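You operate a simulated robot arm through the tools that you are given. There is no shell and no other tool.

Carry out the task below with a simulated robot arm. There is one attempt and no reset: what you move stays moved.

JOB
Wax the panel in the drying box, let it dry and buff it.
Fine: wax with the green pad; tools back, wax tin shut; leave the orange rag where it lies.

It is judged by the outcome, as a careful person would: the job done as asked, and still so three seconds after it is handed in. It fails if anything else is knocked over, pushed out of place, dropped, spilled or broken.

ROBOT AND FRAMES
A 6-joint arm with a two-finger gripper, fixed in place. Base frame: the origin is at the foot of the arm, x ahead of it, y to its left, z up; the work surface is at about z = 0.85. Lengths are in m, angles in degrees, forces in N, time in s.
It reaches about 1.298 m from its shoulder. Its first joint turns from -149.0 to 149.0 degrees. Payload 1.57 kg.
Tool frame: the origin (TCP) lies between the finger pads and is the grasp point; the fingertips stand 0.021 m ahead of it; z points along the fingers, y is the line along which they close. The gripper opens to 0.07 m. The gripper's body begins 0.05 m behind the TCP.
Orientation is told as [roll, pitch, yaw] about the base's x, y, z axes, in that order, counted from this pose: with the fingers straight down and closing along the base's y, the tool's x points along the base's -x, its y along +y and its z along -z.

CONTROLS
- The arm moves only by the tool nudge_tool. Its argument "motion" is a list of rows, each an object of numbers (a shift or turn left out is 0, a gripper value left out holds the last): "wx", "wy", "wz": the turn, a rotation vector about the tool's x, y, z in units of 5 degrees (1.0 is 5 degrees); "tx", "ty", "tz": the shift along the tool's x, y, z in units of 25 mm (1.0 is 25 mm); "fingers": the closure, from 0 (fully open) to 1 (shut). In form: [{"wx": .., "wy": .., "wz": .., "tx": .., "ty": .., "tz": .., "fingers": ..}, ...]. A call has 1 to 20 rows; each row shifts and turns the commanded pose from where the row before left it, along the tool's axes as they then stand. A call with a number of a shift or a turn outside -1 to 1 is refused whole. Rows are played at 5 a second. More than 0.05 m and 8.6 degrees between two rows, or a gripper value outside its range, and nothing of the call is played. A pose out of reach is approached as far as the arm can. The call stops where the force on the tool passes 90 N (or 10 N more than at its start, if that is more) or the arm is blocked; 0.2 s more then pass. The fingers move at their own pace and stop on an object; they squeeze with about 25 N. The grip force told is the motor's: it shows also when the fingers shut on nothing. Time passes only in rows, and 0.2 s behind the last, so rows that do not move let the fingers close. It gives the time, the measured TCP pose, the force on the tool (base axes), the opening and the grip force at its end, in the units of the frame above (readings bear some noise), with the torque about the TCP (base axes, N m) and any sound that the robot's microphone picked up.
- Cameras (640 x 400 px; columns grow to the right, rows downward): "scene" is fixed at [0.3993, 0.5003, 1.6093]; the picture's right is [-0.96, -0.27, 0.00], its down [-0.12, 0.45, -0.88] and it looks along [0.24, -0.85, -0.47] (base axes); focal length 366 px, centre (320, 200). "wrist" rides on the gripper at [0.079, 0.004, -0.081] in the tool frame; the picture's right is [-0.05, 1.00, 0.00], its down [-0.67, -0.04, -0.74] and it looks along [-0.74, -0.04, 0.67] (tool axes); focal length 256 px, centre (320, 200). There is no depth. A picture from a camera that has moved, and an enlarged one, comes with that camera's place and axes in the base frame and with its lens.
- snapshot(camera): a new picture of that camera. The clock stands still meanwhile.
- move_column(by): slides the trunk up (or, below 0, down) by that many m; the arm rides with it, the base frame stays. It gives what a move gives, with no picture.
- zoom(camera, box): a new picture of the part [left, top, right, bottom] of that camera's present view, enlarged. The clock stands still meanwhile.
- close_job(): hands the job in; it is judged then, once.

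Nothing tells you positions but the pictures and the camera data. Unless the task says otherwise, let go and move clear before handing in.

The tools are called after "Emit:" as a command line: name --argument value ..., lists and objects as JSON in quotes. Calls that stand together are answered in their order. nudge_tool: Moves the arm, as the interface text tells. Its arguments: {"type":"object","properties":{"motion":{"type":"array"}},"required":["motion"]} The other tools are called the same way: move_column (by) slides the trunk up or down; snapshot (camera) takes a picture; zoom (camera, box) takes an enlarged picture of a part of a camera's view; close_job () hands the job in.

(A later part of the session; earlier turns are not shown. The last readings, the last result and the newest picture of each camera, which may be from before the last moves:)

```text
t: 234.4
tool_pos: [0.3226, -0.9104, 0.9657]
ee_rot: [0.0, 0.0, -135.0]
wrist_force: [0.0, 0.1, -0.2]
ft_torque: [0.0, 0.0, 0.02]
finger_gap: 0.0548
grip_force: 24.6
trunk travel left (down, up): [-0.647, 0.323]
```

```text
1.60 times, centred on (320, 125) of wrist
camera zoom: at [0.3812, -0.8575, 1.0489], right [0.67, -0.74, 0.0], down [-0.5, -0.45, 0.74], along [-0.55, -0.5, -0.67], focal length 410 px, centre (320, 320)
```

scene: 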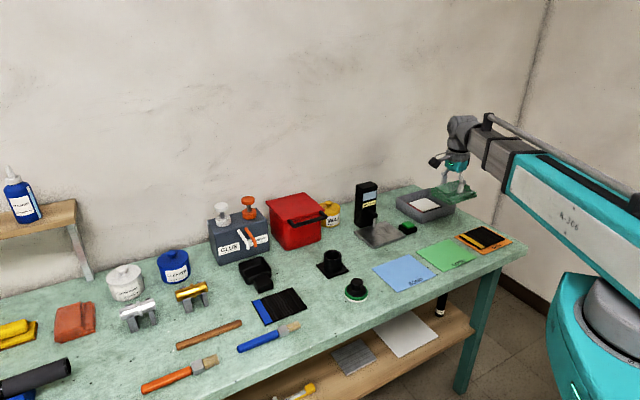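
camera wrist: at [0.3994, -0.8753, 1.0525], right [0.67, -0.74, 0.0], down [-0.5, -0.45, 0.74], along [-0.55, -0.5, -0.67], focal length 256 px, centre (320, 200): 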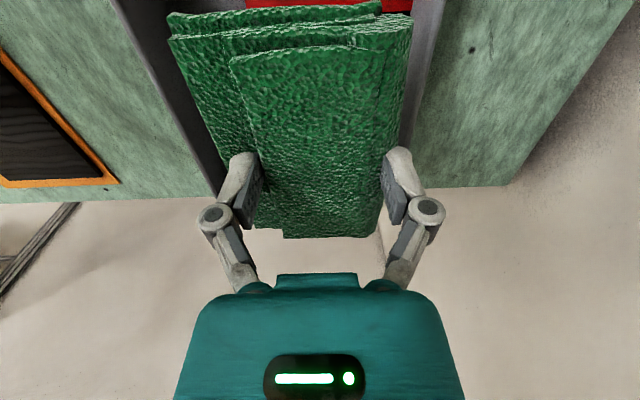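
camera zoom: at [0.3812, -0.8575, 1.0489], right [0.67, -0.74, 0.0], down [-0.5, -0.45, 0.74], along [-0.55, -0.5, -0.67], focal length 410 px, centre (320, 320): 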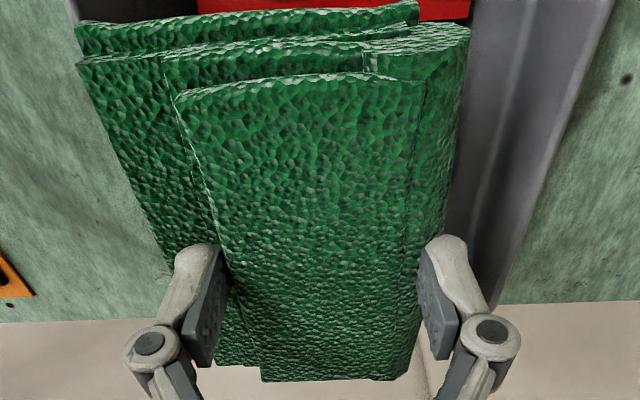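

No buffing shows yet, because the panel simply moved with the rag. I'll reposition the rag toward the rear part of the panel and stroke forward, so the panel stops against the front wall and the rag slides over it.

Emit:
nudge_tool --motion '[{"ty": 0.55, "tx": -0.2}, {"ty": 0.55, "tx": -0.2}, {}]'

Emit:
move_column --by -0.066

Emit:
move_column --by -0.004

Emit:
nudge_tool --motion '[{"ty": -0.215}, {"ty": -0.215}, {"ty": -0.215}, {"ty": -0.215}, {"ty": -0.215}, {"ty": -0.215}, {"ty": -0.215}, {"ty": -0.215}, {}]'

Emit:
zoom --camera "wrist" --box '[120, 0, 520, 250]'

Emit:
zoom --camera "scene" --box '[390, 165, 470, 230]'

```text
t: 235.2
tool_pos: [0.3352, -0.9366, 0.9657]
ee_rot: [0.0, 0.1, -135.0]
wrist_force: [-0.8, -0.3, -0.2]
ft_torque: [-0.01, 0.0, 0.0]
finger_gap: 0.0553
grip_force: 25.0
trunk travel left (down, up): [-0.647, 0.323]
```

```text
t: 236.2
tool_pos: [0.3363, -0.9382, 0.9004]
ee_rot: [0.1, 0.0, -134.9]
wrist_force: [-0.3, 0.5, 0.3]
ft_torque: [-0.01, 0.0, -0.02]
finger_gap: 0.0549
grip_force: 25.7
trunk travel left (down, up): [-0.581, 0.389]
```

```text
t: 236.8
tool_pos: [0.3369, -0.938, 0.8966]
ee_rot: [0.0, 0.0, -135.0]
wrist_force: [0.6, -2.8, 9.2]
ft_torque: [0.1, 0.05, 0.01]
finger_gap: 0.0551
grip_force: 25.6
trunk travel left (down, up): [-0.577, 0.393]
```

```text
t: 238.8
tool_pos: [0.306, -0.9093, 0.8965]
ee_rot: [0.2, -0.2, -135.0]
wrist_force: [14.2, -22.0, 20.1]
ft_torque: [-0.5, -0.38, -0.09]
finger_gap: 0.0553
grip_force: 24.8
trunk travel left (down, up): [-0.577, 0.393]
```

```text
1.60 times, centred on (320, 125) of wrist
camera zoom: at [0.3655, -0.8553, 0.9792], right [0.67, -0.74, 0.0], down [-0.5, -0.44, 0.75], along [-0.55, -0.5, -0.67], focal length 410 px, centre (320, 320)
```

zoom: 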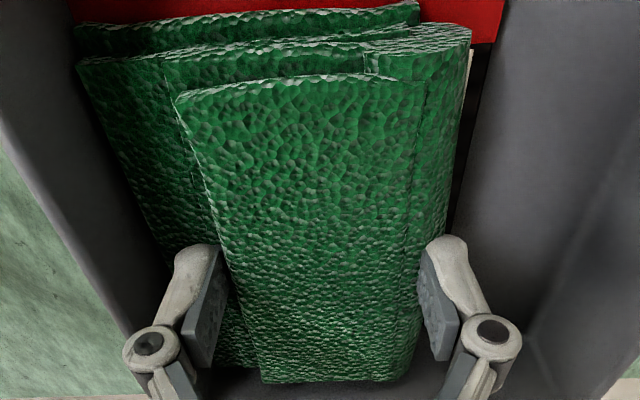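

```text
6.15 times, centred on (430, 198) of scene
camera zoom: at [0.3993, 0.5003, 1.6093], right [-0.96, -0.27, 0.0], down [-0.12, 0.45, -0.88], along [0.24, -0.85, -0.47], focal length 2252 px, centre (-357, 215)
```

zoom: 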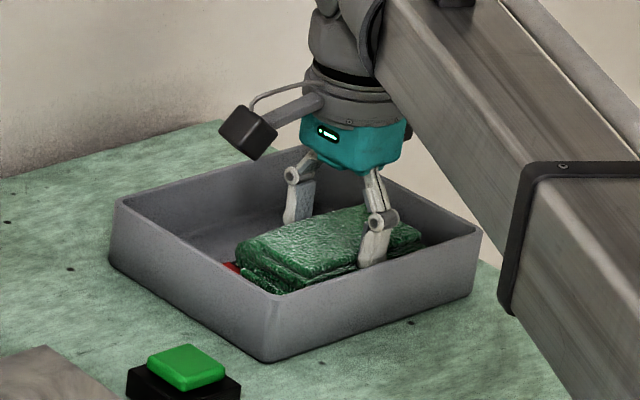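

The rag reached the front wall (26 N sideways), so I'll back off 5 mm, lift and look at the panel.

Emit:
nudge_tool --motion '[{"ty": 0.2}, {}]'

Emit:
move_column --by 0.07

Emit:
nudge_tool --motion '[{"ty": 1}, {"ty": 1}, {}]'

Emit:
zoom --camera "scene" --box '[390, 165, 470, 230]'

Emit:
snapshot --camera "wrist"

```text
t: 239.4
tool_pos: [0.3075, -0.9081, 0.8954]
ee_rot: [-0.2, -0.1, -135.1]
wrist_force: [-2.7, -0.2, 6.1]
ft_torque: [-0.17, 0.02, -0.08]
finger_gap: 0.0553
grip_force: 25.3
trunk travel left (down, up): [-0.577, 0.393]
```

```text
t: 240.4
tool_pos: [0.3098, -0.9113, 0.9647]
ee_rot: [0.0, 0.0, -134.9]
wrist_force: [-0.2, -0.2, -0.9]
ft_torque: [-0.02, 0.02, 0.01]
finger_gap: 0.055
grip_force: 25.5
trunk travel left (down, up): [-0.647, 0.323]
```

```text
t: 241.2
tool_pos: [0.346, -0.9448, 0.965]
ee_rot: [-0.1, 0.0, -135.0]
wrist_force: [0.4, -0.1, -0.2]
ft_torque: [0.03, -0.01, 0.0]
finger_gap: 0.0552
grip_force: 25.2
trunk travel left (down, up): [-0.647, 0.323]
```

```text
6.15 times, centred on (430, 198) of scene
camera zoom: at [0.3993, 0.5003, 1.6093], right [-0.96, -0.27, 0.0], down [-0.12, 0.45, -0.88], along [0.24, -0.85, -0.47], focal length 2252 px, centre (-357, 215)
```

zoom: 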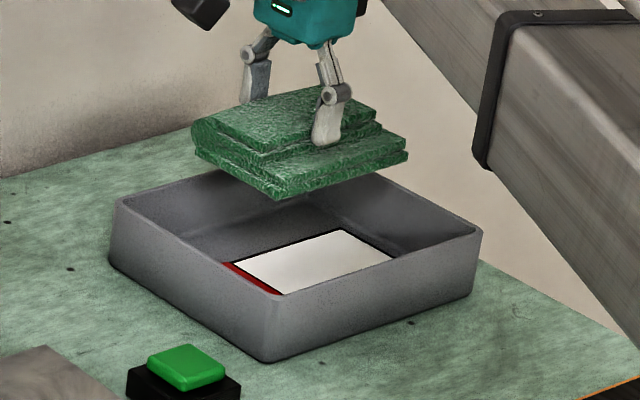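

```text
taken
camera wrist: at [0.4049, -0.8922, 1.0489], right [0.67, -0.74, 0.0], down [-0.5, -0.45, 0.74], along [-0.55, -0.5, -0.67], focal length 256 px, centre (320, 200)
```

wrist: 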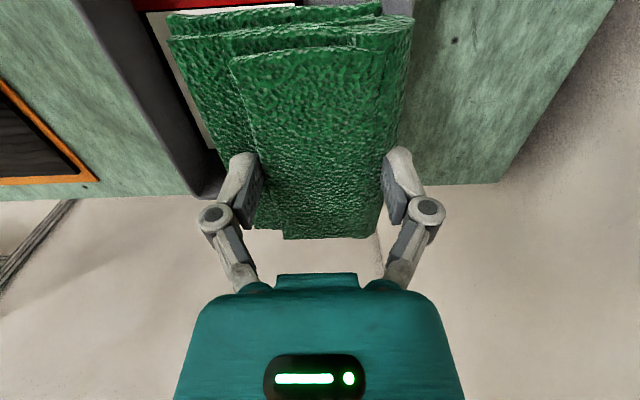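

The panel is now against the front wall, which will hold it in place. I'll do longer forward strokes with the rag over it and check progress.

Emit:
nudge_tool --motion '[{"ty": -0.46}, {}]'

Emit:
move_column --by -0.066

Emit:
move_column --by -0.005

Emit:
nudge_tool --motion '[{"ty": -0.25}, {"ty": -0.25}, {"ty": -0.25}, {"ty": -0.25}, {"ty": -0.25}, {"ty": -0.25}, {"ty": -0.25}, {}]'

Emit:
zoom --camera "wrist" --box '[120, 0, 520, 250]'

```text
t: 241.8
tool_pos: [0.3367, -0.9379, 0.9651]
ee_rot: [-0.1, -0.1, -135.0]
wrist_force: [0.1, -0.3, -0.7]
ft_torque: [-0.04, -0.04, -0.02]
finger_gap: 0.055
grip_force: 24.8
trunk travel left (down, up): [-0.647, 0.323]
```

```text
t: 242.9
tool_pos: [0.3363, -0.9383, 0.9002]
ee_rot: [0.1, 0.0, -135.0]
wrist_force: [0.7, -0.2, -0.1]
ft_torque: [0.02, -0.01, 0.04]
finger_gap: 0.0548
grip_force: 25.4
trunk travel left (down, up): [-0.581, 0.389]
```

```text
t: 243.4
tool_pos: [0.3356, -0.9375, 0.8967]
ee_rot: [0.1, 0.0, -135.0]
wrist_force: [1.2, -4.0, 14.3]
ft_torque: [0.12, 0.11, 0.02]
finger_gap: 0.0551
grip_force: 25.2
trunk travel left (down, up): [-0.576, 0.394]
```

```text
t: 245.2
tool_pos: [0.3081, -0.9072, 0.8959]
ee_rot: [0.3, -0.2, -134.8]
wrist_force: [20.5, -20.0, 23.9]
ft_torque: [-0.58, -0.66, -0.02]
finger_gap: 0.0552
grip_force: 24.7
trunk travel left (down, up): [-0.576, 0.394]
```

```text
1.60 times, centred on (320, 125) of wrist
camera zoom: at [0.3673, -0.8533, 0.9785], right [0.67, -0.74, 0.01], down [-0.5, -0.44, 0.75], along [-0.55, -0.5, -0.67], focal length 410 px, centre (320, 320)
```

zoom: 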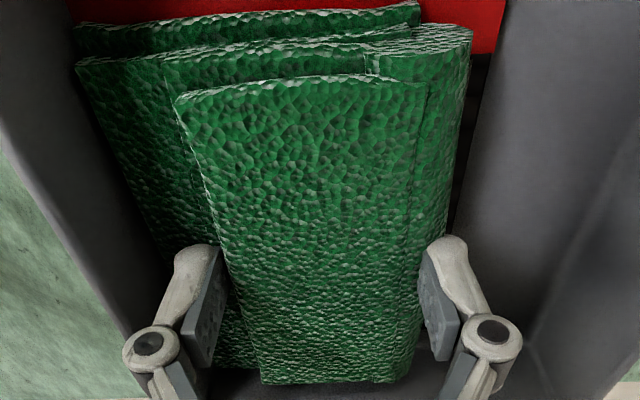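

Rag front touches the wall at this point, so I'll stop strokes ~5 mm earlier. Backing off and lifting to look.

Emit:
nudge_tool --motion '[{"ty": 0.25}, {}]'

Emit:
move_column --by 0.07

Emit:
nudge_tool --motion '[{"ty": 1}, {"ty": 1}, {"ty": 1}, {"ty": 1}, {}]'

Emit:
zoom --camera "scene" --box '[390, 165, 470, 230]'

Emit:
zoom --camera "wrist" --box '[0, 0, 320, 200]'

```text
t: 245.8
tool_pos: [0.3071, -0.9082, 0.8962]
ee_rot: [-0.2, -0.1, -134.9]
wrist_force: [0.0, 2.9, 8.0]
ft_torque: [-0.02, -0.16, 0.05]
finger_gap: 0.0553
grip_force: 25.1
trunk travel left (down, up): [-0.576, 0.394]
```

```text
t: 246.9
tool_pos: [0.3096, -0.9105, 0.9649]
ee_rot: [0.0, 0.0, -135.0]
wrist_force: [-0.5, 0.5, -0.5]
ft_torque: [-0.01, -0.01, -0.02]
finger_gap: 0.0549
grip_force: 25.0
trunk travel left (down, up): [-0.646, 0.324]
```

```text
t: 248.1
tool_pos: [0.3804, -0.9791, 0.965]
ee_rot: [-0.1, 0.0, -135.1]
wrist_force: [0.3, 0.2, 0.1]
ft_torque: [-0.01, -0.01, 0.01]
finger_gap: 0.055
grip_force: 25.2
trunk travel left (down, up): [-0.646, 0.324]
```

```text
6.15 times, centred on (430, 198) of scene
camera zoom: at [0.3993, 0.5003, 1.6093], right [-0.96, -0.27, 0.0], down [-0.12, 0.45, -0.88], along [0.24, -0.85, -0.47], focal length 2252 px, centre (-357, 215)
```

zoom: 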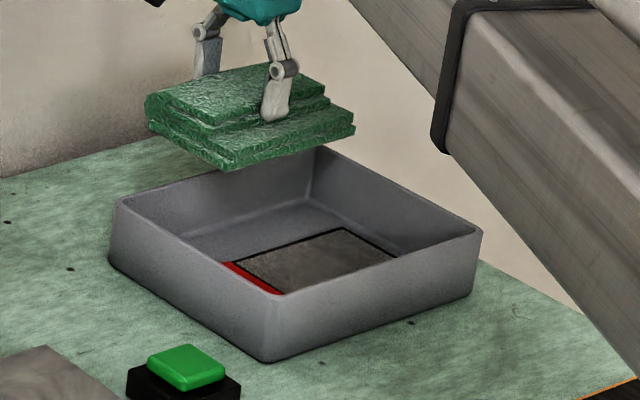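

```text
2.00 times, centred on (160, 100) of wrist
camera zoom: at [0.4389, -0.9261, 1.0479], right [0.67, -0.74, 0.0], down [-0.5, -0.45, 0.74], along [-0.55, -0.5, -0.67], focal length 512 px, centre (640, 400)
```

zoom: 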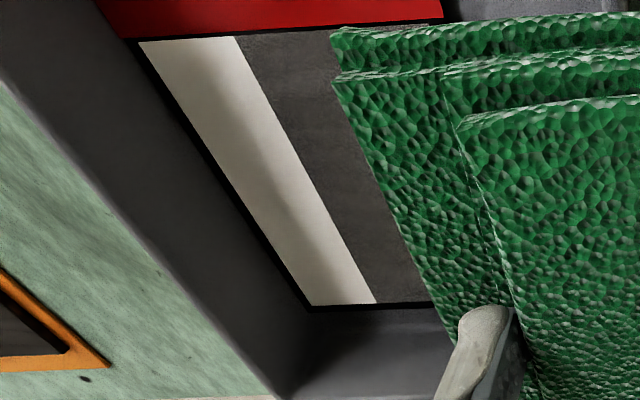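

Good — the rear two-thirds is buffed (haze gone dark), a white strip remains along the front. I'll push the panel to the back wall and then stroke rearward to cover that front strip.

Emit:
nudge_tool --motion '[{"ty": -1}, {"ty": -1}, {"ty": -1}, {"ty": -0.85}, {}]'

Emit:
move_column --by -0.065

Emit:
move_column --by -0.005

Emit:
nudge_tool --motion '[{"ty": 0.25}, {"ty": 0.25}, {"ty": 0.25}, {"ty": 0.25}, {"ty": 0.25}, {"ty": 0.25}, {"ty": 0.25}, {"ty": 0.2}, {}]'

Emit:
zoom --camera "wrist" --box '[120, 0, 520, 250]'

Emit:
zoom --camera "scene" --box '[390, 165, 470, 230]'

```text
t: 249.3
tool_pos: [0.3107, -0.9134, 0.9639]
ee_rot: [0.0, 0.0, -135.0]
wrist_force: [0.2, -0.6, -0.6]
ft_torque: [-0.01, -0.02, 0.01]
finger_gap: 0.0549
grip_force: 24.8
trunk travel left (down, up): [-0.646, 0.324]
```

```text
t: 250.4
tool_pos: [0.3105, -0.9129, 0.8997]
ee_rot: [0.0, 0.0, -135.0]
wrist_force: [0.9, 0.9, -0.5]
ft_torque: [0.0, 0.02, 0.01]
finger_gap: 0.0548
grip_force: 24.9
trunk travel left (down, up): [-0.581, 0.389]
```

```text
t: 250.9
tool_pos: [0.3115, -0.9131, 0.8951]
ee_rot: [0.0, -0.1, -135.0]
wrist_force: [0.4, -1.8, 8.7]
ft_torque: [0.0, 0.11, -0.03]
finger_gap: 0.0553
grip_force: 24.6
trunk travel left (down, up): [-0.576, 0.394]
```

```text
t: 252.9
tool_pos: [0.3457, -0.947, 0.8959]
ee_rot: [0.1, 0.0, -135.0]
wrist_force: [-1.9, 1.1, 6.2]
ft_torque: [0.02, 0.05, 0.01]
finger_gap: 0.0552
grip_force: 25.1
trunk travel left (down, up): [-0.576, 0.394]
```

```text
1.60 times, centred on (320, 125) of wrist
camera zoom: at [0.4039, -0.8929, 0.9786], right [0.67, -0.74, 0.0], down [-0.5, -0.45, 0.75], along [-0.55, -0.5, -0.67], focal length 410 px, centre (320, 320)
```

zoom: 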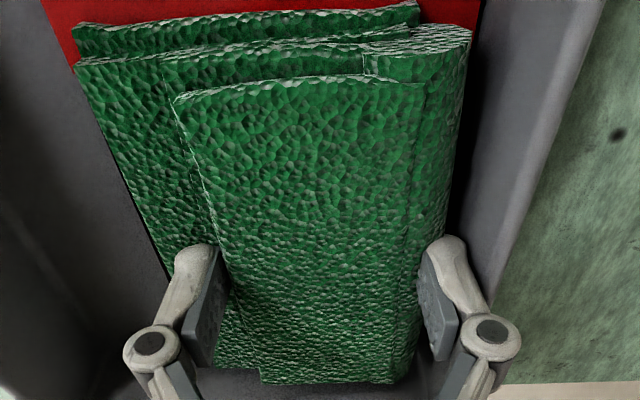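

```text
6.15 times, centred on (430, 198) of scene
camera zoom: at [0.3993, 0.5003, 1.6093], right [-0.96, -0.27, 0.0], down [-0.12, 0.45, -0.88], along [0.24, -0.85, -0.47], focal length 2252 px, centre (-357, 215)
```

zoom: 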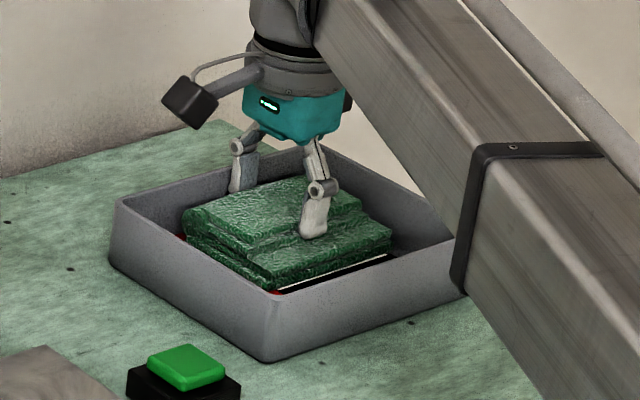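

The panel moved back with the rag. I'll lift, return to the front, and stroke rearward over the front strip.

Emit:
move_column --by 0.02

Emit:
nudge_tool --motion '[{"ty": -0.64}, {"ty": -0.64}, {"ty": -0.64}, {}]'

Emit:
move_column --by -0.016

Emit:
move_column --by -0.004

Emit:
nudge_tool --motion '[{"ty": 0.24}, {"ty": 0.24}, {"ty": 0.24}, {"ty": 0.24}, {"ty": 0.24}, {"ty": 0.24}, {"ty": 0.24}, {"ty": 0.24}, {}]'

Emit:
zoom --camera "wrist" --box '[120, 0, 520, 250]'

Emit:
zoom --camera "scene" --box '[390, 165, 470, 230]'

```text
t: 253.6
tool_pos: [0.3459, -0.9476, 0.9145]
ee_rot: [0.0, 0.0, -135.0]
wrist_force: [-0.3, -0.8, -1.3]
ft_torque: [-0.02, 0.0, 0.02]
finger_gap: 0.055
grip_force: 25.3
trunk travel left (down, up): [-0.596, 0.374]
```

```text
t: 254.6
tool_pos: [0.3116, -0.9122, 0.9147]
ee_rot: [0.1, 0.0, -134.9]
wrist_force: [-0.8, -0.5, -0.7]
ft_torque: [0.03, -0.02, -0.05]
finger_gap: 0.0548
grip_force: 24.7
trunk travel left (down, up): [-0.596, 0.374]
```

```text
t: 255.2
tool_pos: [0.311, -0.9118, 0.8985]
ee_rot: [0.0, 0.0, -135.0]
wrist_force: [0.2, 0.2, 0.3]
ft_torque: [0.03, -0.01, 0.0]
finger_gap: 0.055
grip_force: 25.1
trunk travel left (down, up): [-0.58, 0.39]
```

```text
t: 255.7
tool_pos: [0.3116, -0.9124, 0.8936]
ee_rot: [0.0, 0.0, -134.9]
wrist_force: [-0.1, -1.4, 6.8]
ft_torque: [-0.1, -0.09, 0.03]
finger_gap: 0.0552
grip_force: 25.5
trunk travel left (down, up): [-0.576, 0.394]
```

```text
t: 257.7
tool_pos: [0.344, -0.9461, 0.8944]
ee_rot: [0.1, 0.0, -135.1]
wrist_force: [-1.2, 0.5, 5.1]
ft_torque: [0.06, 0.01, -0.01]
finger_gap: 0.055
grip_force: 25.2
trunk travel left (down, up): [-0.576, 0.394]
```

```text
1.60 times, centred on (320, 125) of wrist
camera zoom: at [0.4036, -0.8926, 0.9786], right [0.67, -0.74, 0.0], down [-0.5, -0.45, 0.75], along [-0.55, -0.5, -0.67], focal length 410 px, centre (320, 320)
```

zoom: 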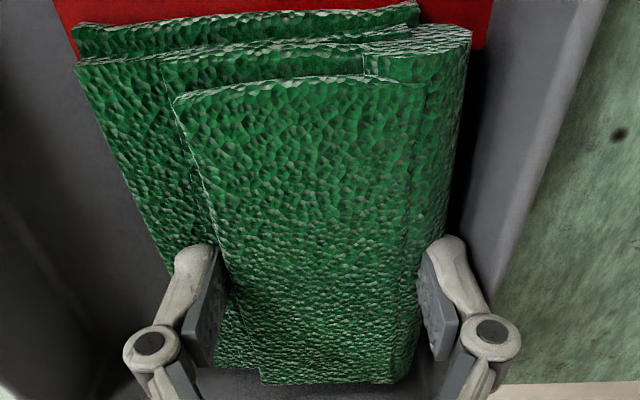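

```text
6.15 times, centred on (430, 198) of scene
camera zoom: at [0.3993, 0.5003, 1.6093], right [-0.96, -0.27, 0.0], down [-0.12, 0.45, -0.88], along [0.24, -0.85, -0.47], focal length 2252 px, centre (-357, 215)
```

zoom: 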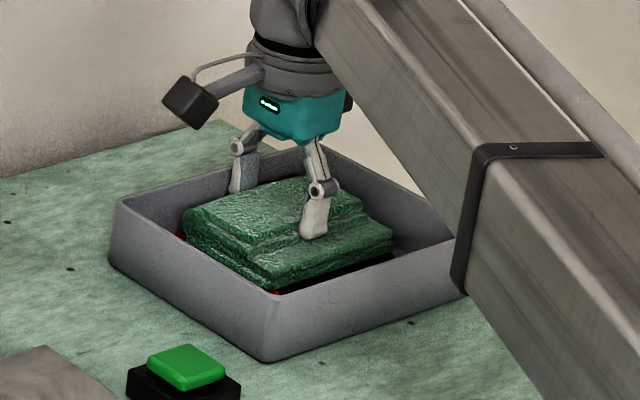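

The front strip no longer shows white. I'll lift and inspect the whole panel.

Emit:
move_column --by 0.1

Emit:
nudge_tool --motion '[{"ty": -1}, {"ty": -1}, {"ty": -1}, {"ty": -1}, {"ty": -1}, {"ty": -1}, {}]'

Emit:
snapshot --camera "wrist"

Emit:
zoom --camera "wrist" --box '[390, 0, 640, 170]'

Emit:
zoom --camera "scene" --box '[390, 175, 460, 225]'

```text
t: 259.1
tool_pos: [0.3441, -0.9473, 0.9946]
ee_rot: [0.0, 0.0, -135.0]
wrist_force: [-0.5, -0.1, -0.3]
ft_torque: [0.02, -0.01, -0.01]
finger_gap: 0.0552
grip_force: 25.4
trunk travel left (down, up): [-0.676, 0.294]
```

```text
t: 260.7
tool_pos: [0.2387, -0.8403, 0.9949]
ee_rot: [0.0, 0.0, -134.9]
wrist_force: [-0.2, 0.5, -0.5]
ft_torque: [-0.02, -0.04, -0.01]
finger_gap: 0.0552
grip_force: 25.2
trunk travel left (down, up): [-0.676, 0.294]
```

```text
taken
camera wrist: at [0.2976, -0.787, 1.0781], right [0.67, -0.74, 0.0], down [-0.5, -0.45, 0.74], along [-0.55, -0.5, -0.67], focal length 256 px, centre (320, 200)
```

wrist: 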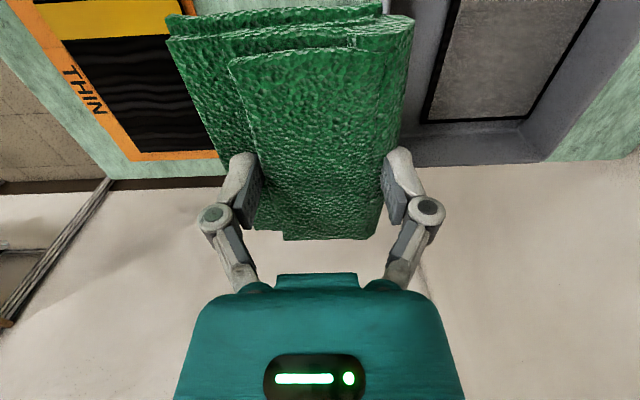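

```text
2.35 times, centred on (515, 85) of wrist
camera zoom: at [0.2976, -0.787, 1.0781], right [0.67, -0.74, 0.0], down [-0.5, -0.45, 0.74], along [-0.55, -0.5, -0.67], focal length 602 px, centre (-139, 471)
```

zoom: 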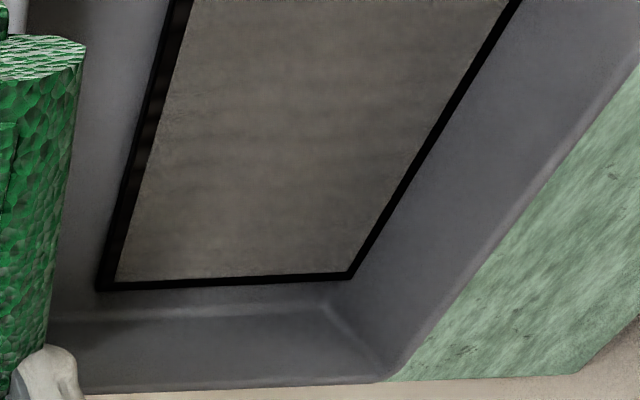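

```text
8.00 times, centred on (425, 200) of scene
camera zoom: at [0.3993, 0.5003, 1.6093], right [-0.96, -0.27, 0.0], down [-0.12, 0.45, -0.88], along [0.24, -0.85, -0.47], focal length 2928 px, centre (-520, 200)
```

zoom: 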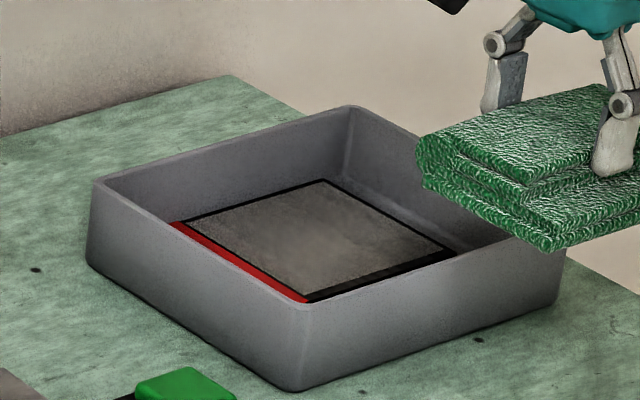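

The white is gone everywhere but a faint grey haze remains evenly. More buffing strokes should clear it; I'll repeat the rearward stroke first.

Emit:
nudge_tool --motion '[{"ty": 1}, {"ty": 1}, {"ty": 1}, {"ty": 1}, {"ty": 0.08}, {}]'

Emit:
move_column --by -0.096

Emit:
move_column --by -0.005

Emit:
nudge_tool --motion '[{"ty": 0.24}, {"ty": 0.24}, {"ty": 0.24}, {"ty": 0.24}, {"ty": 0.24}, {"ty": 0.24}, {"ty": 0.24}, {"ty": 0.24}, {}]'

Emit:
move_column --by 0.02

Emit:
nudge_tool --motion '[{"ty": -0.64}, {"ty": -0.64}, {"ty": -0.64}, {}]'

Emit:
move_column --by -0.016

Emit:
move_column --by -0.004

Emit:
nudge_tool --motion '[{"ty": 0.24}, {"ty": 0.24}, {"ty": 0.24}, {"ty": 0.24}, {"ty": 0.24}, {"ty": 0.24}, {"ty": 0.24}, {"ty": 0.24}, {}]'

Emit:
zoom --camera "scene" --box '[390, 165, 470, 230]'

Emit:
zoom --camera "wrist" --box '[120, 0, 520, 250]'

```text
t: 262.1
tool_pos: [0.3123, -0.913, 0.9947]
ee_rot: [0.0, 0.0, -135.0]
wrist_force: [-0.5, -0.4, -0.5]
ft_torque: [0.04, -0.01, -0.02]
finger_gap: 0.0548
grip_force: 24.7
trunk travel left (down, up): [-0.676, 0.294]
```

```text
t: 263.4
tool_pos: [0.3109, -0.9122, 0.8988]
ee_rot: [0.0, 0.1, -135.0]
wrist_force: [0.5, 0.6, -0.1]
ft_torque: [-0.01, 0.01, 0.0]
finger_gap: 0.055
grip_force: 25.1
trunk travel left (down, up): [-0.58, 0.39]
```

```text
t: 263.9
tool_pos: [0.311, -0.913, 0.8951]
ee_rot: [0.1, 0.0, -135.0]
wrist_force: [1.3, -4.1, 15.0]
ft_torque: [-0.17, -0.17, -0.03]
finger_gap: 0.0552
grip_force: 25.5
trunk travel left (down, up): [-0.575, 0.395]
```

```text
t: 265.9
tool_pos: [0.3451, -0.9457, 0.8944]
ee_rot: [0.0, 0.1, -135.0]
wrist_force: [-3.2, 2.0, 11.1]
ft_torque: [0.09, 0.11, -0.01]
finger_gap: 0.0551
grip_force: 25.2
trunk travel left (down, up): [-0.575, 0.395]
```

```text
t: 266.6
tool_pos: [0.3454, -0.9462, 0.9134]
ee_rot: [0.0, 0.1, -135.0]
wrist_force: [-0.3, 0.0, 0.0]
ft_torque: [0.0, 0.0, 0.0]
finger_gap: 0.055
grip_force: 24.8
trunk travel left (down, up): [-0.595, 0.375]
```

```text
t: 267.6
tool_pos: [0.311, -0.9107, 0.9136]
ee_rot: [0.0, 0.0, -134.9]
wrist_force: [0.0, 0.0, -0.6]
ft_torque: [-0.01, 0.04, -0.01]
finger_gap: 0.0552
grip_force: 25.2
trunk travel left (down, up): [-0.595, 0.375]
```

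```text
t: 268.2
tool_pos: [0.3122, -0.9115, 0.896]
ee_rot: [0.0, 0.0, -135.0]
wrist_force: [0.6, 0.2, -0.6]
ft_torque: [0.0, -0.02, -0.02]
finger_gap: 0.0553
grip_force: 24.7
trunk travel left (down, up): [-0.579, 0.391]
```

```text
t: 268.7
tool_pos: [0.3116, -0.9124, 0.8936]
ee_rot: [0.1, 0.0, -135.0]
wrist_force: [1.0, -2.4, 14.0]
ft_torque: [-0.16, -0.17, -0.03]
finger_gap: 0.0554
grip_force: 24.6
trunk travel left (down, up): [-0.575, 0.395]
```

```text
t: 270.7
tool_pos: [0.3453, -0.9456, 0.8939]
ee_rot: [0.1, 0.0, -135.0]
wrist_force: [-2.8, 2.5, 10.0]
ft_torque: [0.11, 0.08, 0.03]
finger_gap: 0.0552
grip_force: 25.5
trunk travel left (down, up): [-0.575, 0.395]
```

```text
6.15 times, centred on (430, 198) of scene
camera zoom: at [0.3993, 0.5003, 1.6093], right [-0.96, -0.27, 0.0], down [-0.12, 0.45, -0.88], along [0.24, -0.85, -0.47], focal length 2252 px, centre (-357, 215)
```

zoom: 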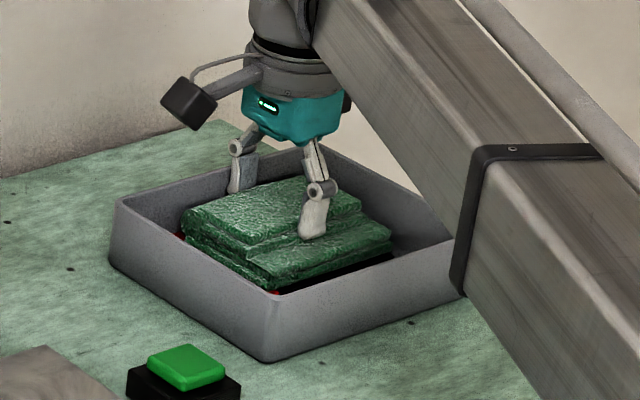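

```text
1.60 times, centred on (320, 125) of wrist
camera zoom: at [0.4044, -0.8921, 0.9781], right [0.67, -0.74, 0.0], down [-0.5, -0.45, 0.75], along [-0.55, -0.5, -0.67], focal length 410 px, centre (320, 320)
```

zoom: 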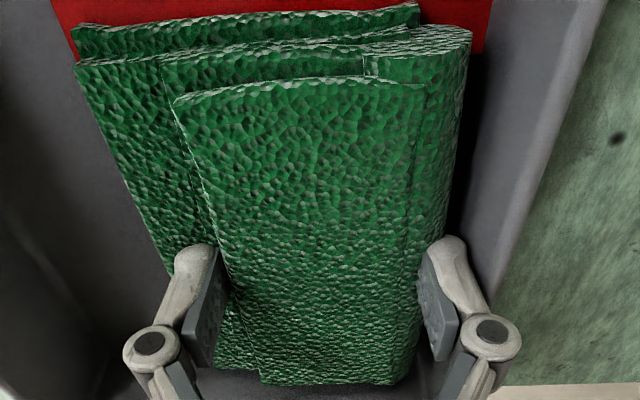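

Two more strokes done; the box hasn't moved. I'll lift and look again.

Emit:
move_column --by 0.1

Emit:
nudge_tool --motion '[{"ty": -1}, {"ty": -1}, {"ty": -1}, {"ty": -1}, {"ty": -1}, {"ty": -1}, {}]'

Emit:
zoom --camera "wrist" --box '[390, 0, 640, 170]'

Emit:
zoom --camera "scene" --box '[390, 175, 460, 225]'

```text
t: 272.1
tool_pos: [0.3454, -0.9451, 0.9926]
ee_rot: [0.0, 0.0, -135.0]
wrist_force: [1.0, 0.7, -0.6]
ft_torque: [-0.01, 0.03, 0.0]
finger_gap: 0.0549
grip_force: 25.2
trunk travel left (down, up): [-0.675, 0.295]
```

```text
t: 273.7
tool_pos: [0.2397, -0.8403, 0.9932]
ee_rot: [0.0, 0.0, -135.1]
wrist_force: [0.5, 0.5, -0.4]
ft_torque: [-0.01, 0.0, -0.01]
finger_gap: 0.0549
grip_force: 25.0
trunk travel left (down, up): [-0.675, 0.295]
```

```text
2.35 times, centred on (515, 85) of wrist
camera zoom: at [0.2993, -0.7874, 1.0771], right [0.67, -0.74, 0.0], down [-0.5, -0.45, 0.74], along [-0.55, -0.5, -0.67], focal length 602 px, centre (-139, 471)
```

zoom: 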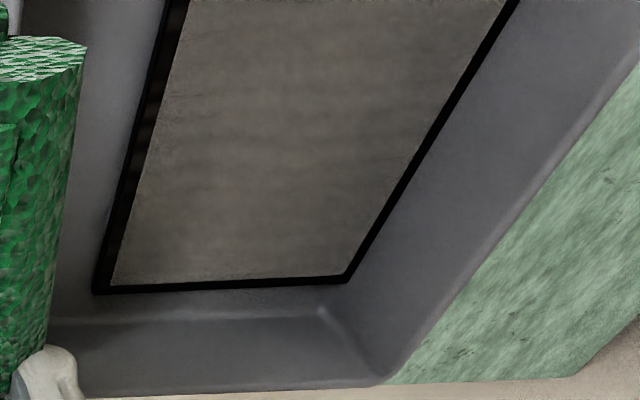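

```text
8.00 times, centred on (425, 200) of scene
camera zoom: at [0.3993, 0.5003, 1.6093], right [-0.96, -0.27, 0.0], down [-0.12, 0.45, -0.88], along [0.24, -0.85, -0.47], focal length 2928 px, centre (-520, 200)
```

zoom: 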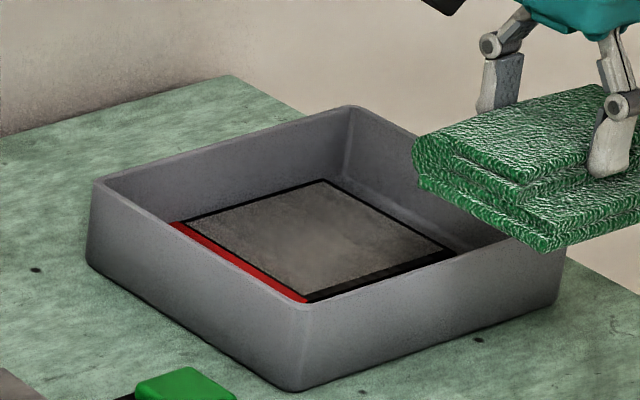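

The surface looks unchanged and uniform after extra strokes — the haze is fully buffed to an even sheen. I'll zoom in closely for leftover white spots.

Emit:
zoom --camera "scene" --box '[405, 190, 445, 215]'

Emit:
move_column --by 0.115

Emit:
zoom --camera "wrist" --box '[390, 0, 640, 170]'

```text
16.00 times, centred on (425, 202) of scene
camera zoom: at [0.3993, 0.5003, 1.6093], right [-0.96, -0.27, 0.0], down [-0.12, 0.45, -0.88], along [0.24, -0.85, -0.47], focal length 5855 px, centre (-1360, 160)
```

zoom: 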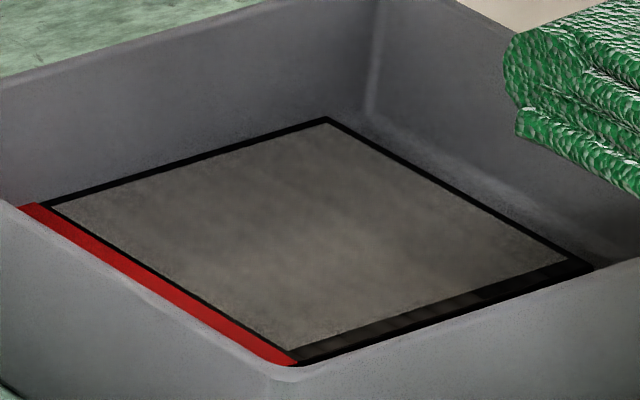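

```text
t: 275.1
tool_pos: [0.24, -0.8417, 1.1082]
ee_rot: [0.0, 0.0, -135.1]
wrist_force: [-1.0, 0.2, -1.2]
ft_torque: [0.03, 0.05, 0.04]
finger_gap: 0.0552
grip_force: 25.2
trunk travel left (down, up): [-0.79, 0.18]
```

```text
2.35 times, centred on (515, 85) of wrist
camera zoom: at [0.2996, -0.7875, 1.1919], right [0.67, -0.74, 0.0], down [-0.5, -0.45, 0.74], along [-0.55, -0.5, -0.67], focal length 602 px, centre (-139, 471)
```

zoom: 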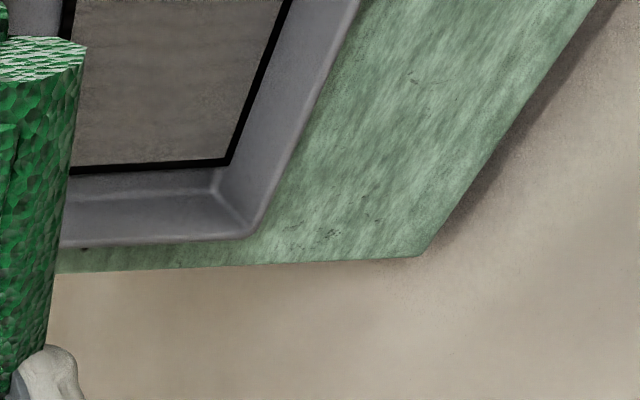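

The panel has an even sheen with no white left. As a last touch I'll press the rag lightly and draw the panel back to the middle of the box (also one more buffing pass).

Emit:
nudge_tool --motion '[{"ty": 1}, {"ty": 1}, {"ty": 1}, {"ty": 1}, {"ty": 1}, {"ty": 0.87}, {}]'

Emit:
move_column --by -0.15

Emit:
zoom --camera "wrist" --box '[120, 0, 520, 250]'

Emit:
move_column --by -0.06

Emit:
move_column --by -0.0045

Emit:
nudge_tool --motion '[{"ty": -0.25}, {"ty": -0.25}, {"ty": -0.25}, {"ty": -0.25}, {}]'

Emit:
zoom --camera "wrist" --box '[120, 0, 520, 250]'

```text
t: 276.7
tool_pos: [0.3468, -0.9424, 1.1088]
ee_rot: [0.0, -0.1, -135.0]
wrist_force: [0.4, -0.1, -0.7]
ft_torque: [-0.01, -0.01, -0.02]
finger_gap: 0.0553
grip_force: 24.9
trunk travel left (down, up): [-0.79, 0.18]
```

```text
t: 278.5
tool_pos: [0.3461, -0.942, 0.9592]
ee_rot: [0.0, 0.0, -135.0]
wrist_force: [-0.3, 0.9, -0.3]
ft_torque: [-0.01, 0.01, 0.01]
finger_gap: 0.0552
grip_force: 24.9
trunk travel left (down, up): [-0.64, 0.33]
```

```text
1.60 times, centred on (320, 125) of wrist
camera zoom: at [0.4047, -0.8892, 1.042], right [0.67, -0.74, 0.0], down [-0.5, -0.45, 0.74], along [-0.55, -0.5, -0.67], focal length 410 px, centre (320, 320)
```

zoom: 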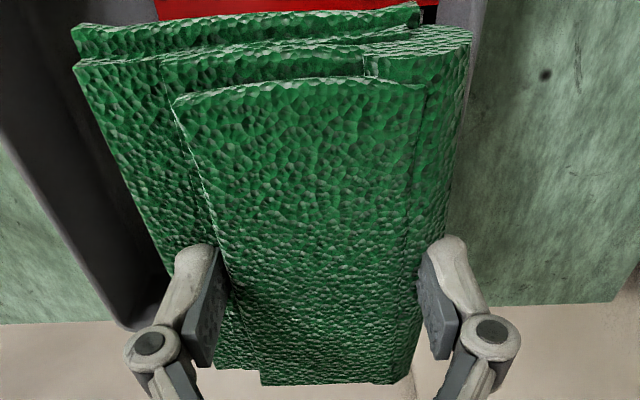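

```text
t: 279.5
tool_pos: [0.3455, -0.9429, 0.899]
ee_rot: [0.0, 0.0, -135.0]
wrist_force: [-0.3, -0.4, -0.5]
ft_torque: [0.04, 0.0, -0.03]
finger_gap: 0.0554
grip_force: 25.0
trunk travel left (down, up): [-0.58, 0.39]
```

```text
t: 280.0
tool_pos: [0.3457, -0.9427, 0.8952]
ee_rot: [-0.1, 0.0, -135.0]
wrist_force: [0.0, -1.7, 7.4]
ft_torque: [-0.04, 0.0, 0.0]
finger_gap: 0.055
grip_force: 24.9
trunk travel left (down, up): [-0.575, 0.395]
```

```text
t: 281.2
tool_pos: [0.3273, -0.9245, 0.8956]
ee_rot: [0.0, 0.0, -135.1]
wrist_force: [1.3, -0.1, 7.4]
ft_torque: [-0.04, -0.01, -0.01]
finger_gap: 0.0551
grip_force: 25.4
trunk travel left (down, up): [-0.575, 0.395]
```

```text
1.60 times, centred on (320, 125) of wrist
camera zoom: at [0.3867, -0.8715, 0.9781], right [0.67, -0.74, 0.0], down [-0.5, -0.45, 0.74], along [-0.55, -0.5, -0.67], focal length 410 px, centre (320, 320)
```

zoom: 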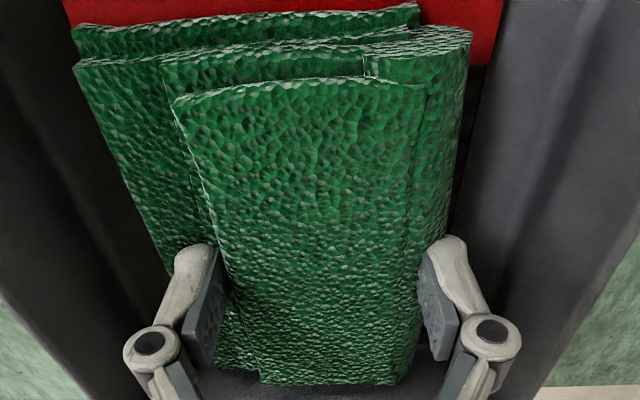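

The panel is back mid-box. Now I'll lift and return the rag to its place on the GOOD card (allowing for the ~7 mm it shifted when gripped).

Emit:
move_column --by 0.2

Emit:
nudge_tool --motion '[{"ty": -1, "tx": 0.68}, {"ty": -1, "tx": 0.68}, {"ty": -1, "tx": 0.68}, {"ty": -1, "tx": 0.68}, {"ty": -1, "tx": 0.68}, {"ty": -1, "tx": 0.68}, {"ty": -1, "tx": 0.68}, {"ty": -1, "tx": 0.68}, {"ty": -1, "tx": 0.68}, {"ty": -1, "tx": 0.68}, {"ty": -0.22, "tx": 0.17}, {}]'

Emit:
snapshot --camera "wrist"

Emit:
zoom --camera "scene" --box '[390, 175, 460, 225]'

```text
t: 283.4
tool_pos: [0.3275, -0.926, 1.0939]
ee_rot: [0.0, -0.1, -135.0]
wrist_force: [0.4, 0.1, -0.6]
ft_torque: [0.0, 0.02, 0.01]
finger_gap: 0.0551
grip_force: 24.7
trunk travel left (down, up): [-0.775, 0.195]
```

```text
t: 286.0
tool_pos: [0.2714, -0.62, 1.093]
ee_rot: [0.0, 0.0, -135.0]
wrist_force: [-0.3, -1.1, -0.4]
ft_torque: [0.0, 0.02, -0.01]
finger_gap: 0.0551
grip_force: 25.6
out of reach, approached as far as the arm can: row 9
trunk travel left (down, up): [-0.775, 0.195]
```

```text
taken
camera wrist: at [0.3304, -0.5679, 1.1775], right [0.67, -0.74, 0.0], down [-0.5, -0.45, 0.74], along [-0.55, -0.5, -0.67], focal length 256 px, centre (320, 200)
```

wrist: 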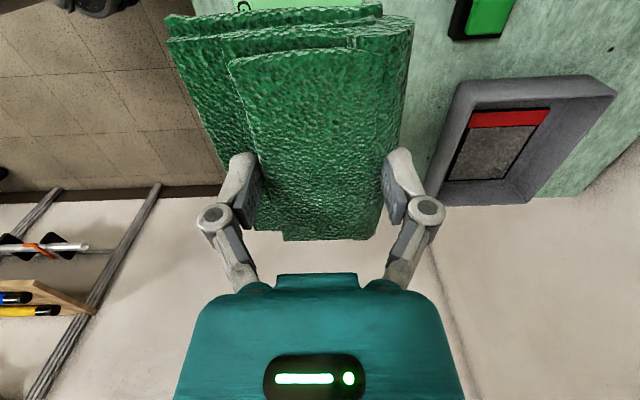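

```text
8.00 times, centred on (425, 200) of scene
camera zoom: at [0.3993, 0.5003, 1.6093], right [-0.96, -0.27, 0.0], down [-0.12, 0.45, -0.88], along [0.24, -0.85, -0.47], focal length 2928 px, centre (-520, 200)
```

zoom: 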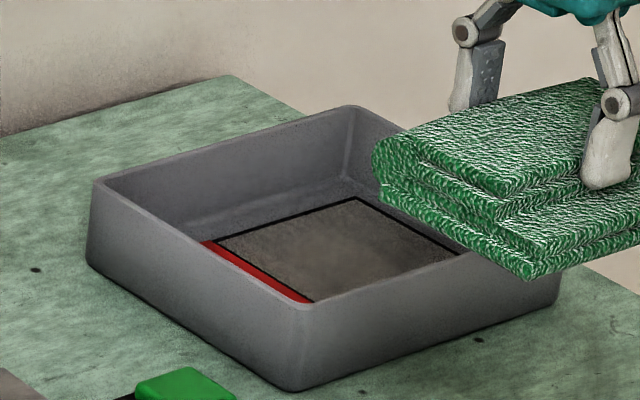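

Panel looks evenly finished in the box. I'll lower the rag onto the GOOD card.

Emit:
zoom --camera "wrist" --box '[420, 70, 620, 210]'

Emit:
nudge_tool --motion '[{"ty": -0.05, "tx": -0.02}, {}]'

Emit:
move_column --by -0.18

Emit:
zoom --camera "scene" --box '[410, 205, 490, 275]'

Emit:
move_column --by -0.02

```text
2.86 times, centred on (520, 140) of wrist
camera zoom: at [0.3304, -0.5679, 1.1775], right [0.67, -0.74, 0.0], down [-0.5, -0.45, 0.74], along [-0.55, -0.5, -0.67], focal length 731 px, centre (-251, 371)
```

zoom: 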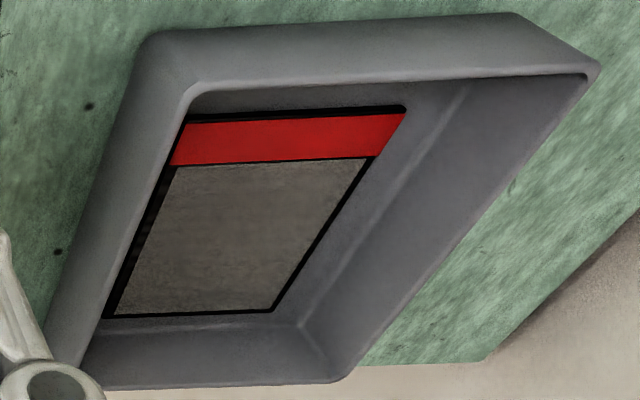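

```text
t: 286.6
tool_pos: [0.2685, -0.6201, 1.0942]
ee_rot: [0.1, 0.0, -135.0]
wrist_force: [-0.4, -0.6, 0.8]
ft_torque: [-0.02, -0.01, 0.0]
finger_gap: 0.0551
grip_force: 24.6
trunk travel left (down, up): [-0.775, 0.195]
```

```text
t: 288.6
tool_pos: [0.2687, -0.6204, 0.9134]
ee_rot: [-0.1, -0.1, -135.0]
wrist_force: [0.1, 0.2, -0.8]
ft_torque: [0.02, 0.01, 0.0]
finger_gap: 0.055
grip_force: 25.5
trunk travel left (down, up): [-0.595, 0.375]
```

```text
5.71 times, centred on (450, 240) of scene
camera zoom: at [0.3993, 0.5003, 1.6093], right [-0.96, -0.27, 0.0], down [-0.12, 0.45, -0.88], along [0.24, -0.85, -0.47], focal length 2091 px, centre (-423, -29)
```

zoom: 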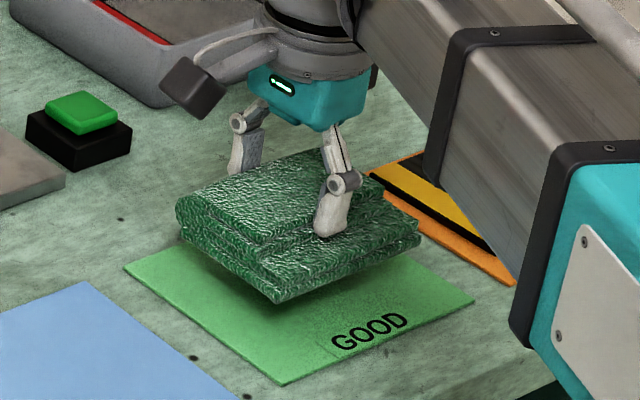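

```text
t: 289.2
tool_pos: [0.268, -0.6207, 0.8935]
ee_rot: [-0.1, 0.0, -134.9]
wrist_force: [-0.3, 0.2, -0.3]
ft_torque: [-0.05, -0.01, -0.01]
finger_gap: 0.0548
grip_force: 25.4
trunk travel left (down, up): [-0.575, 0.395]
```

Emit:
move_column --by -0.003

Emit:
move_column --by -0.002

Emit:
move_column --by -0.002

Emit:
zoom --camera "scene" --box '[420, 215, 480, 270]'

```text
t: 289.8
tool_pos: [0.2684, -0.62, 0.8905]
ee_rot: [0.0, 0.1, -135.0]
wrist_force: [-0.4, 0.1, 0.2]
ft_torque: [-0.01, 0.05, -0.01]
finger_gap: 0.0551
grip_force: 24.7
trunk travel left (down, up): [-0.572, 0.398]
```

```text
t: 290.3
tool_pos: [0.2689, -0.6207, 0.8888]
ee_rot: [0.1, 0.1, -135.1]
wrist_force: [0.1, 1.5, -0.1]
ft_torque: [-0.02, 0.02, 0.0]
finger_gap: 0.0552
grip_force: 24.6
trunk travel left (down, up): [-0.57, 0.4]
```

```text
t: 290.8
tool_pos: [0.2694, -0.6192, 0.8876]
ee_rot: [0.1, 0.0, -135.0]
wrist_force: [1.6, -2.7, 12.6]
ft_torque: [0.02, 0.05, 0.02]
finger_gap: 0.055
grip_force: 24.9
trunk travel left (down, up): [-0.568, 0.402]
```

```text
7.27 times, centred on (450, 242) of scene
camera zoom: at [0.3993, 0.5003, 1.6093], right [-0.96, -0.27, 0.0], down [-0.12, 0.45, -0.88], along [0.24, -0.85, -0.47], focal length 2661 px, centre (-626, -109)
```

zoom: 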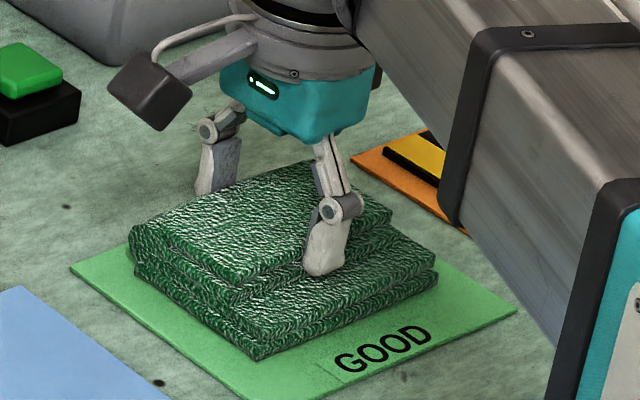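

The rag is about 5 mm too far forward compared with its original outline; I'll lift a few millimetres, shift 5 mm back, and set it down again.

Emit:
move_column --by 0.006

Emit:
nudge_tool --motion '[{"ty": 0.2, "tx": 0.04}, {}]'

Emit:
move_column --by -0.006

Emit:
zoom --camera "scene" --box '[420, 215, 480, 270]'

```text
t: 291.4
tool_pos: [0.2693, -0.6204, 0.8934]
ee_rot: [0.0, 0.1, -135.0]
wrist_force: [0.3, -0.2, -0.1]
ft_torque: [0.0, -0.01, -0.02]
finger_gap: 0.0549
grip_force: 24.7
trunk travel left (down, up): [-0.574, 0.396]
```

```text
t: 292.0
tool_pos: [0.2733, -0.6227, 0.8927]
ee_rot: [0.1, 0.0, -135.0]
wrist_force: [-0.1, 0.3, -0.5]
ft_torque: [-0.01, -0.01, 0.03]
finger_gap: 0.055
grip_force: 25.0
trunk travel left (down, up): [-0.574, 0.396]
```

```text
t: 292.5
tool_pos: [0.2727, -0.6228, 0.8885]
ee_rot: [0.1, 0.0, -135.0]
wrist_force: [2.0, -3.1, 11.9]
ft_torque: [-0.02, -0.03, -0.01]
finger_gap: 0.0549
grip_force: 25.0
trunk travel left (down, up): [-0.568, 0.402]
```

```text
7.27 times, centred on (450, 242) of scene
camera zoom: at [0.3993, 0.5003, 1.6093], right [-0.96, -0.27, 0.0], down [-0.12, 0.45, -0.88], along [0.24, -0.85, -0.47], focal length 2661 px, centre (-626, -109)
```

zoom: 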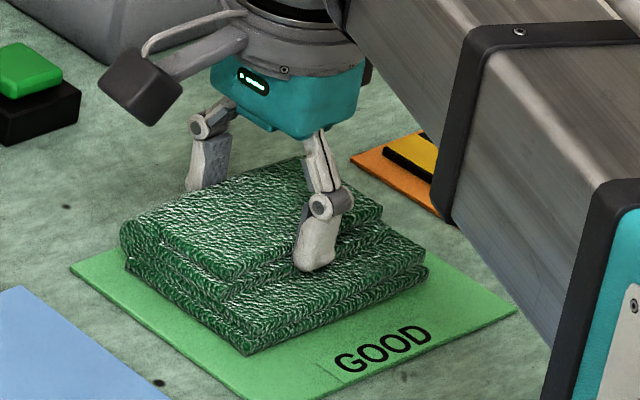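

The rag is now within 2–3 mm of its original place. I'll release and rise clear.

Emit:
nudge_tool --motion '[{"fingers": 0.4}, {"fingers": 0}, {"fingers": 0}, {"fingers": 0}, {}]'

Emit:
move_column --by 0.02

Emit:
zoom --camera "scene" --box '[420, 215, 480, 270]'

Emit:
move_column --by 0.23

Emit:
snapshot --camera "scene"

Emit:
snapshot --camera "wrist"

```text
t: 293.7
tool_pos: [0.272, -0.6224, 0.8879]
ee_rot: [0.0, 0.0, -134.9]
wrist_force: [0.2, -0.2, -1.0]
ft_torque: [-0.02, -0.02, 0.02]
finger_gap: 0.07
grip_force: 0.2
trunk travel left (down, up): [-0.568, 0.402]
```

```text
t: 294.4
tool_pos: [0.2725, -0.6226, 0.9069]
ee_rot: [0.0, -0.1, -135.1]
wrist_force: [-0.4, -0.5, -0.5]
ft_torque: [0.01, 0.01, 0.0]
finger_gap: 0.0702
grip_force: 0.1
trunk travel left (down, up): [-0.588, 0.382]
```

```text
7.27 times, centred on (450, 242) of scene
camera zoom: at [0.3993, 0.5003, 1.6093], right [-0.96, -0.27, 0.0], down [-0.12, 0.45, -0.88], along [0.24, -0.85, -0.47], focal length 2661 px, centre (-626, -109)
```

zoom: 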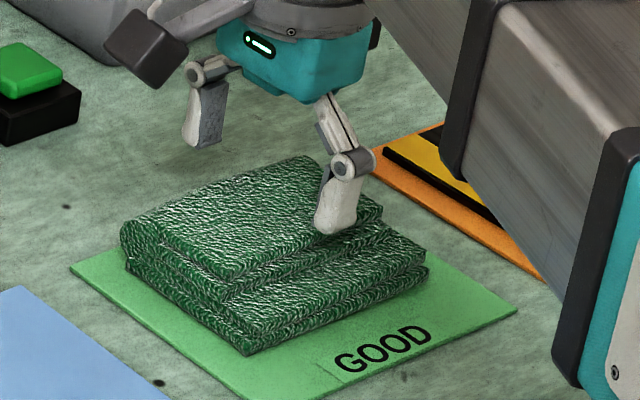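

```text
t: 296.8
tool_pos: [0.2729, -0.6225, 1.1377]
ee_rot: [0.0, 0.1, -134.9]
wrist_force: [0.6, -0.3, -1.3]
ft_torque: [0.01, 0.01, -0.01]
finger_gap: 0.0699
grip_force: 0.1
trunk travel left (down, up): [-0.818, 0.152]
```

```text
taken
```

scene: 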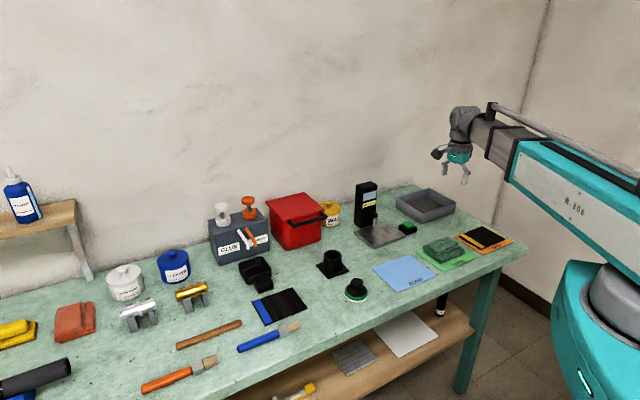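

```text
taken
camera wrist: at [0.3322, -0.5697, 1.2205], right [0.67, -0.74, 0.0], down [-0.5, -0.45, 0.74], along [-0.55, -0.5, -0.67], focal length 256 px, centre (320, 200)
```

wrist: 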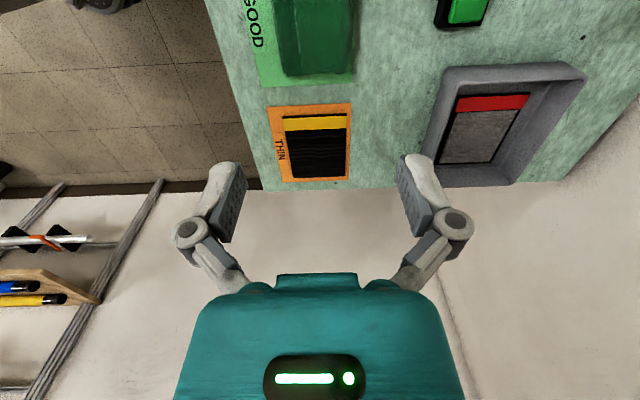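

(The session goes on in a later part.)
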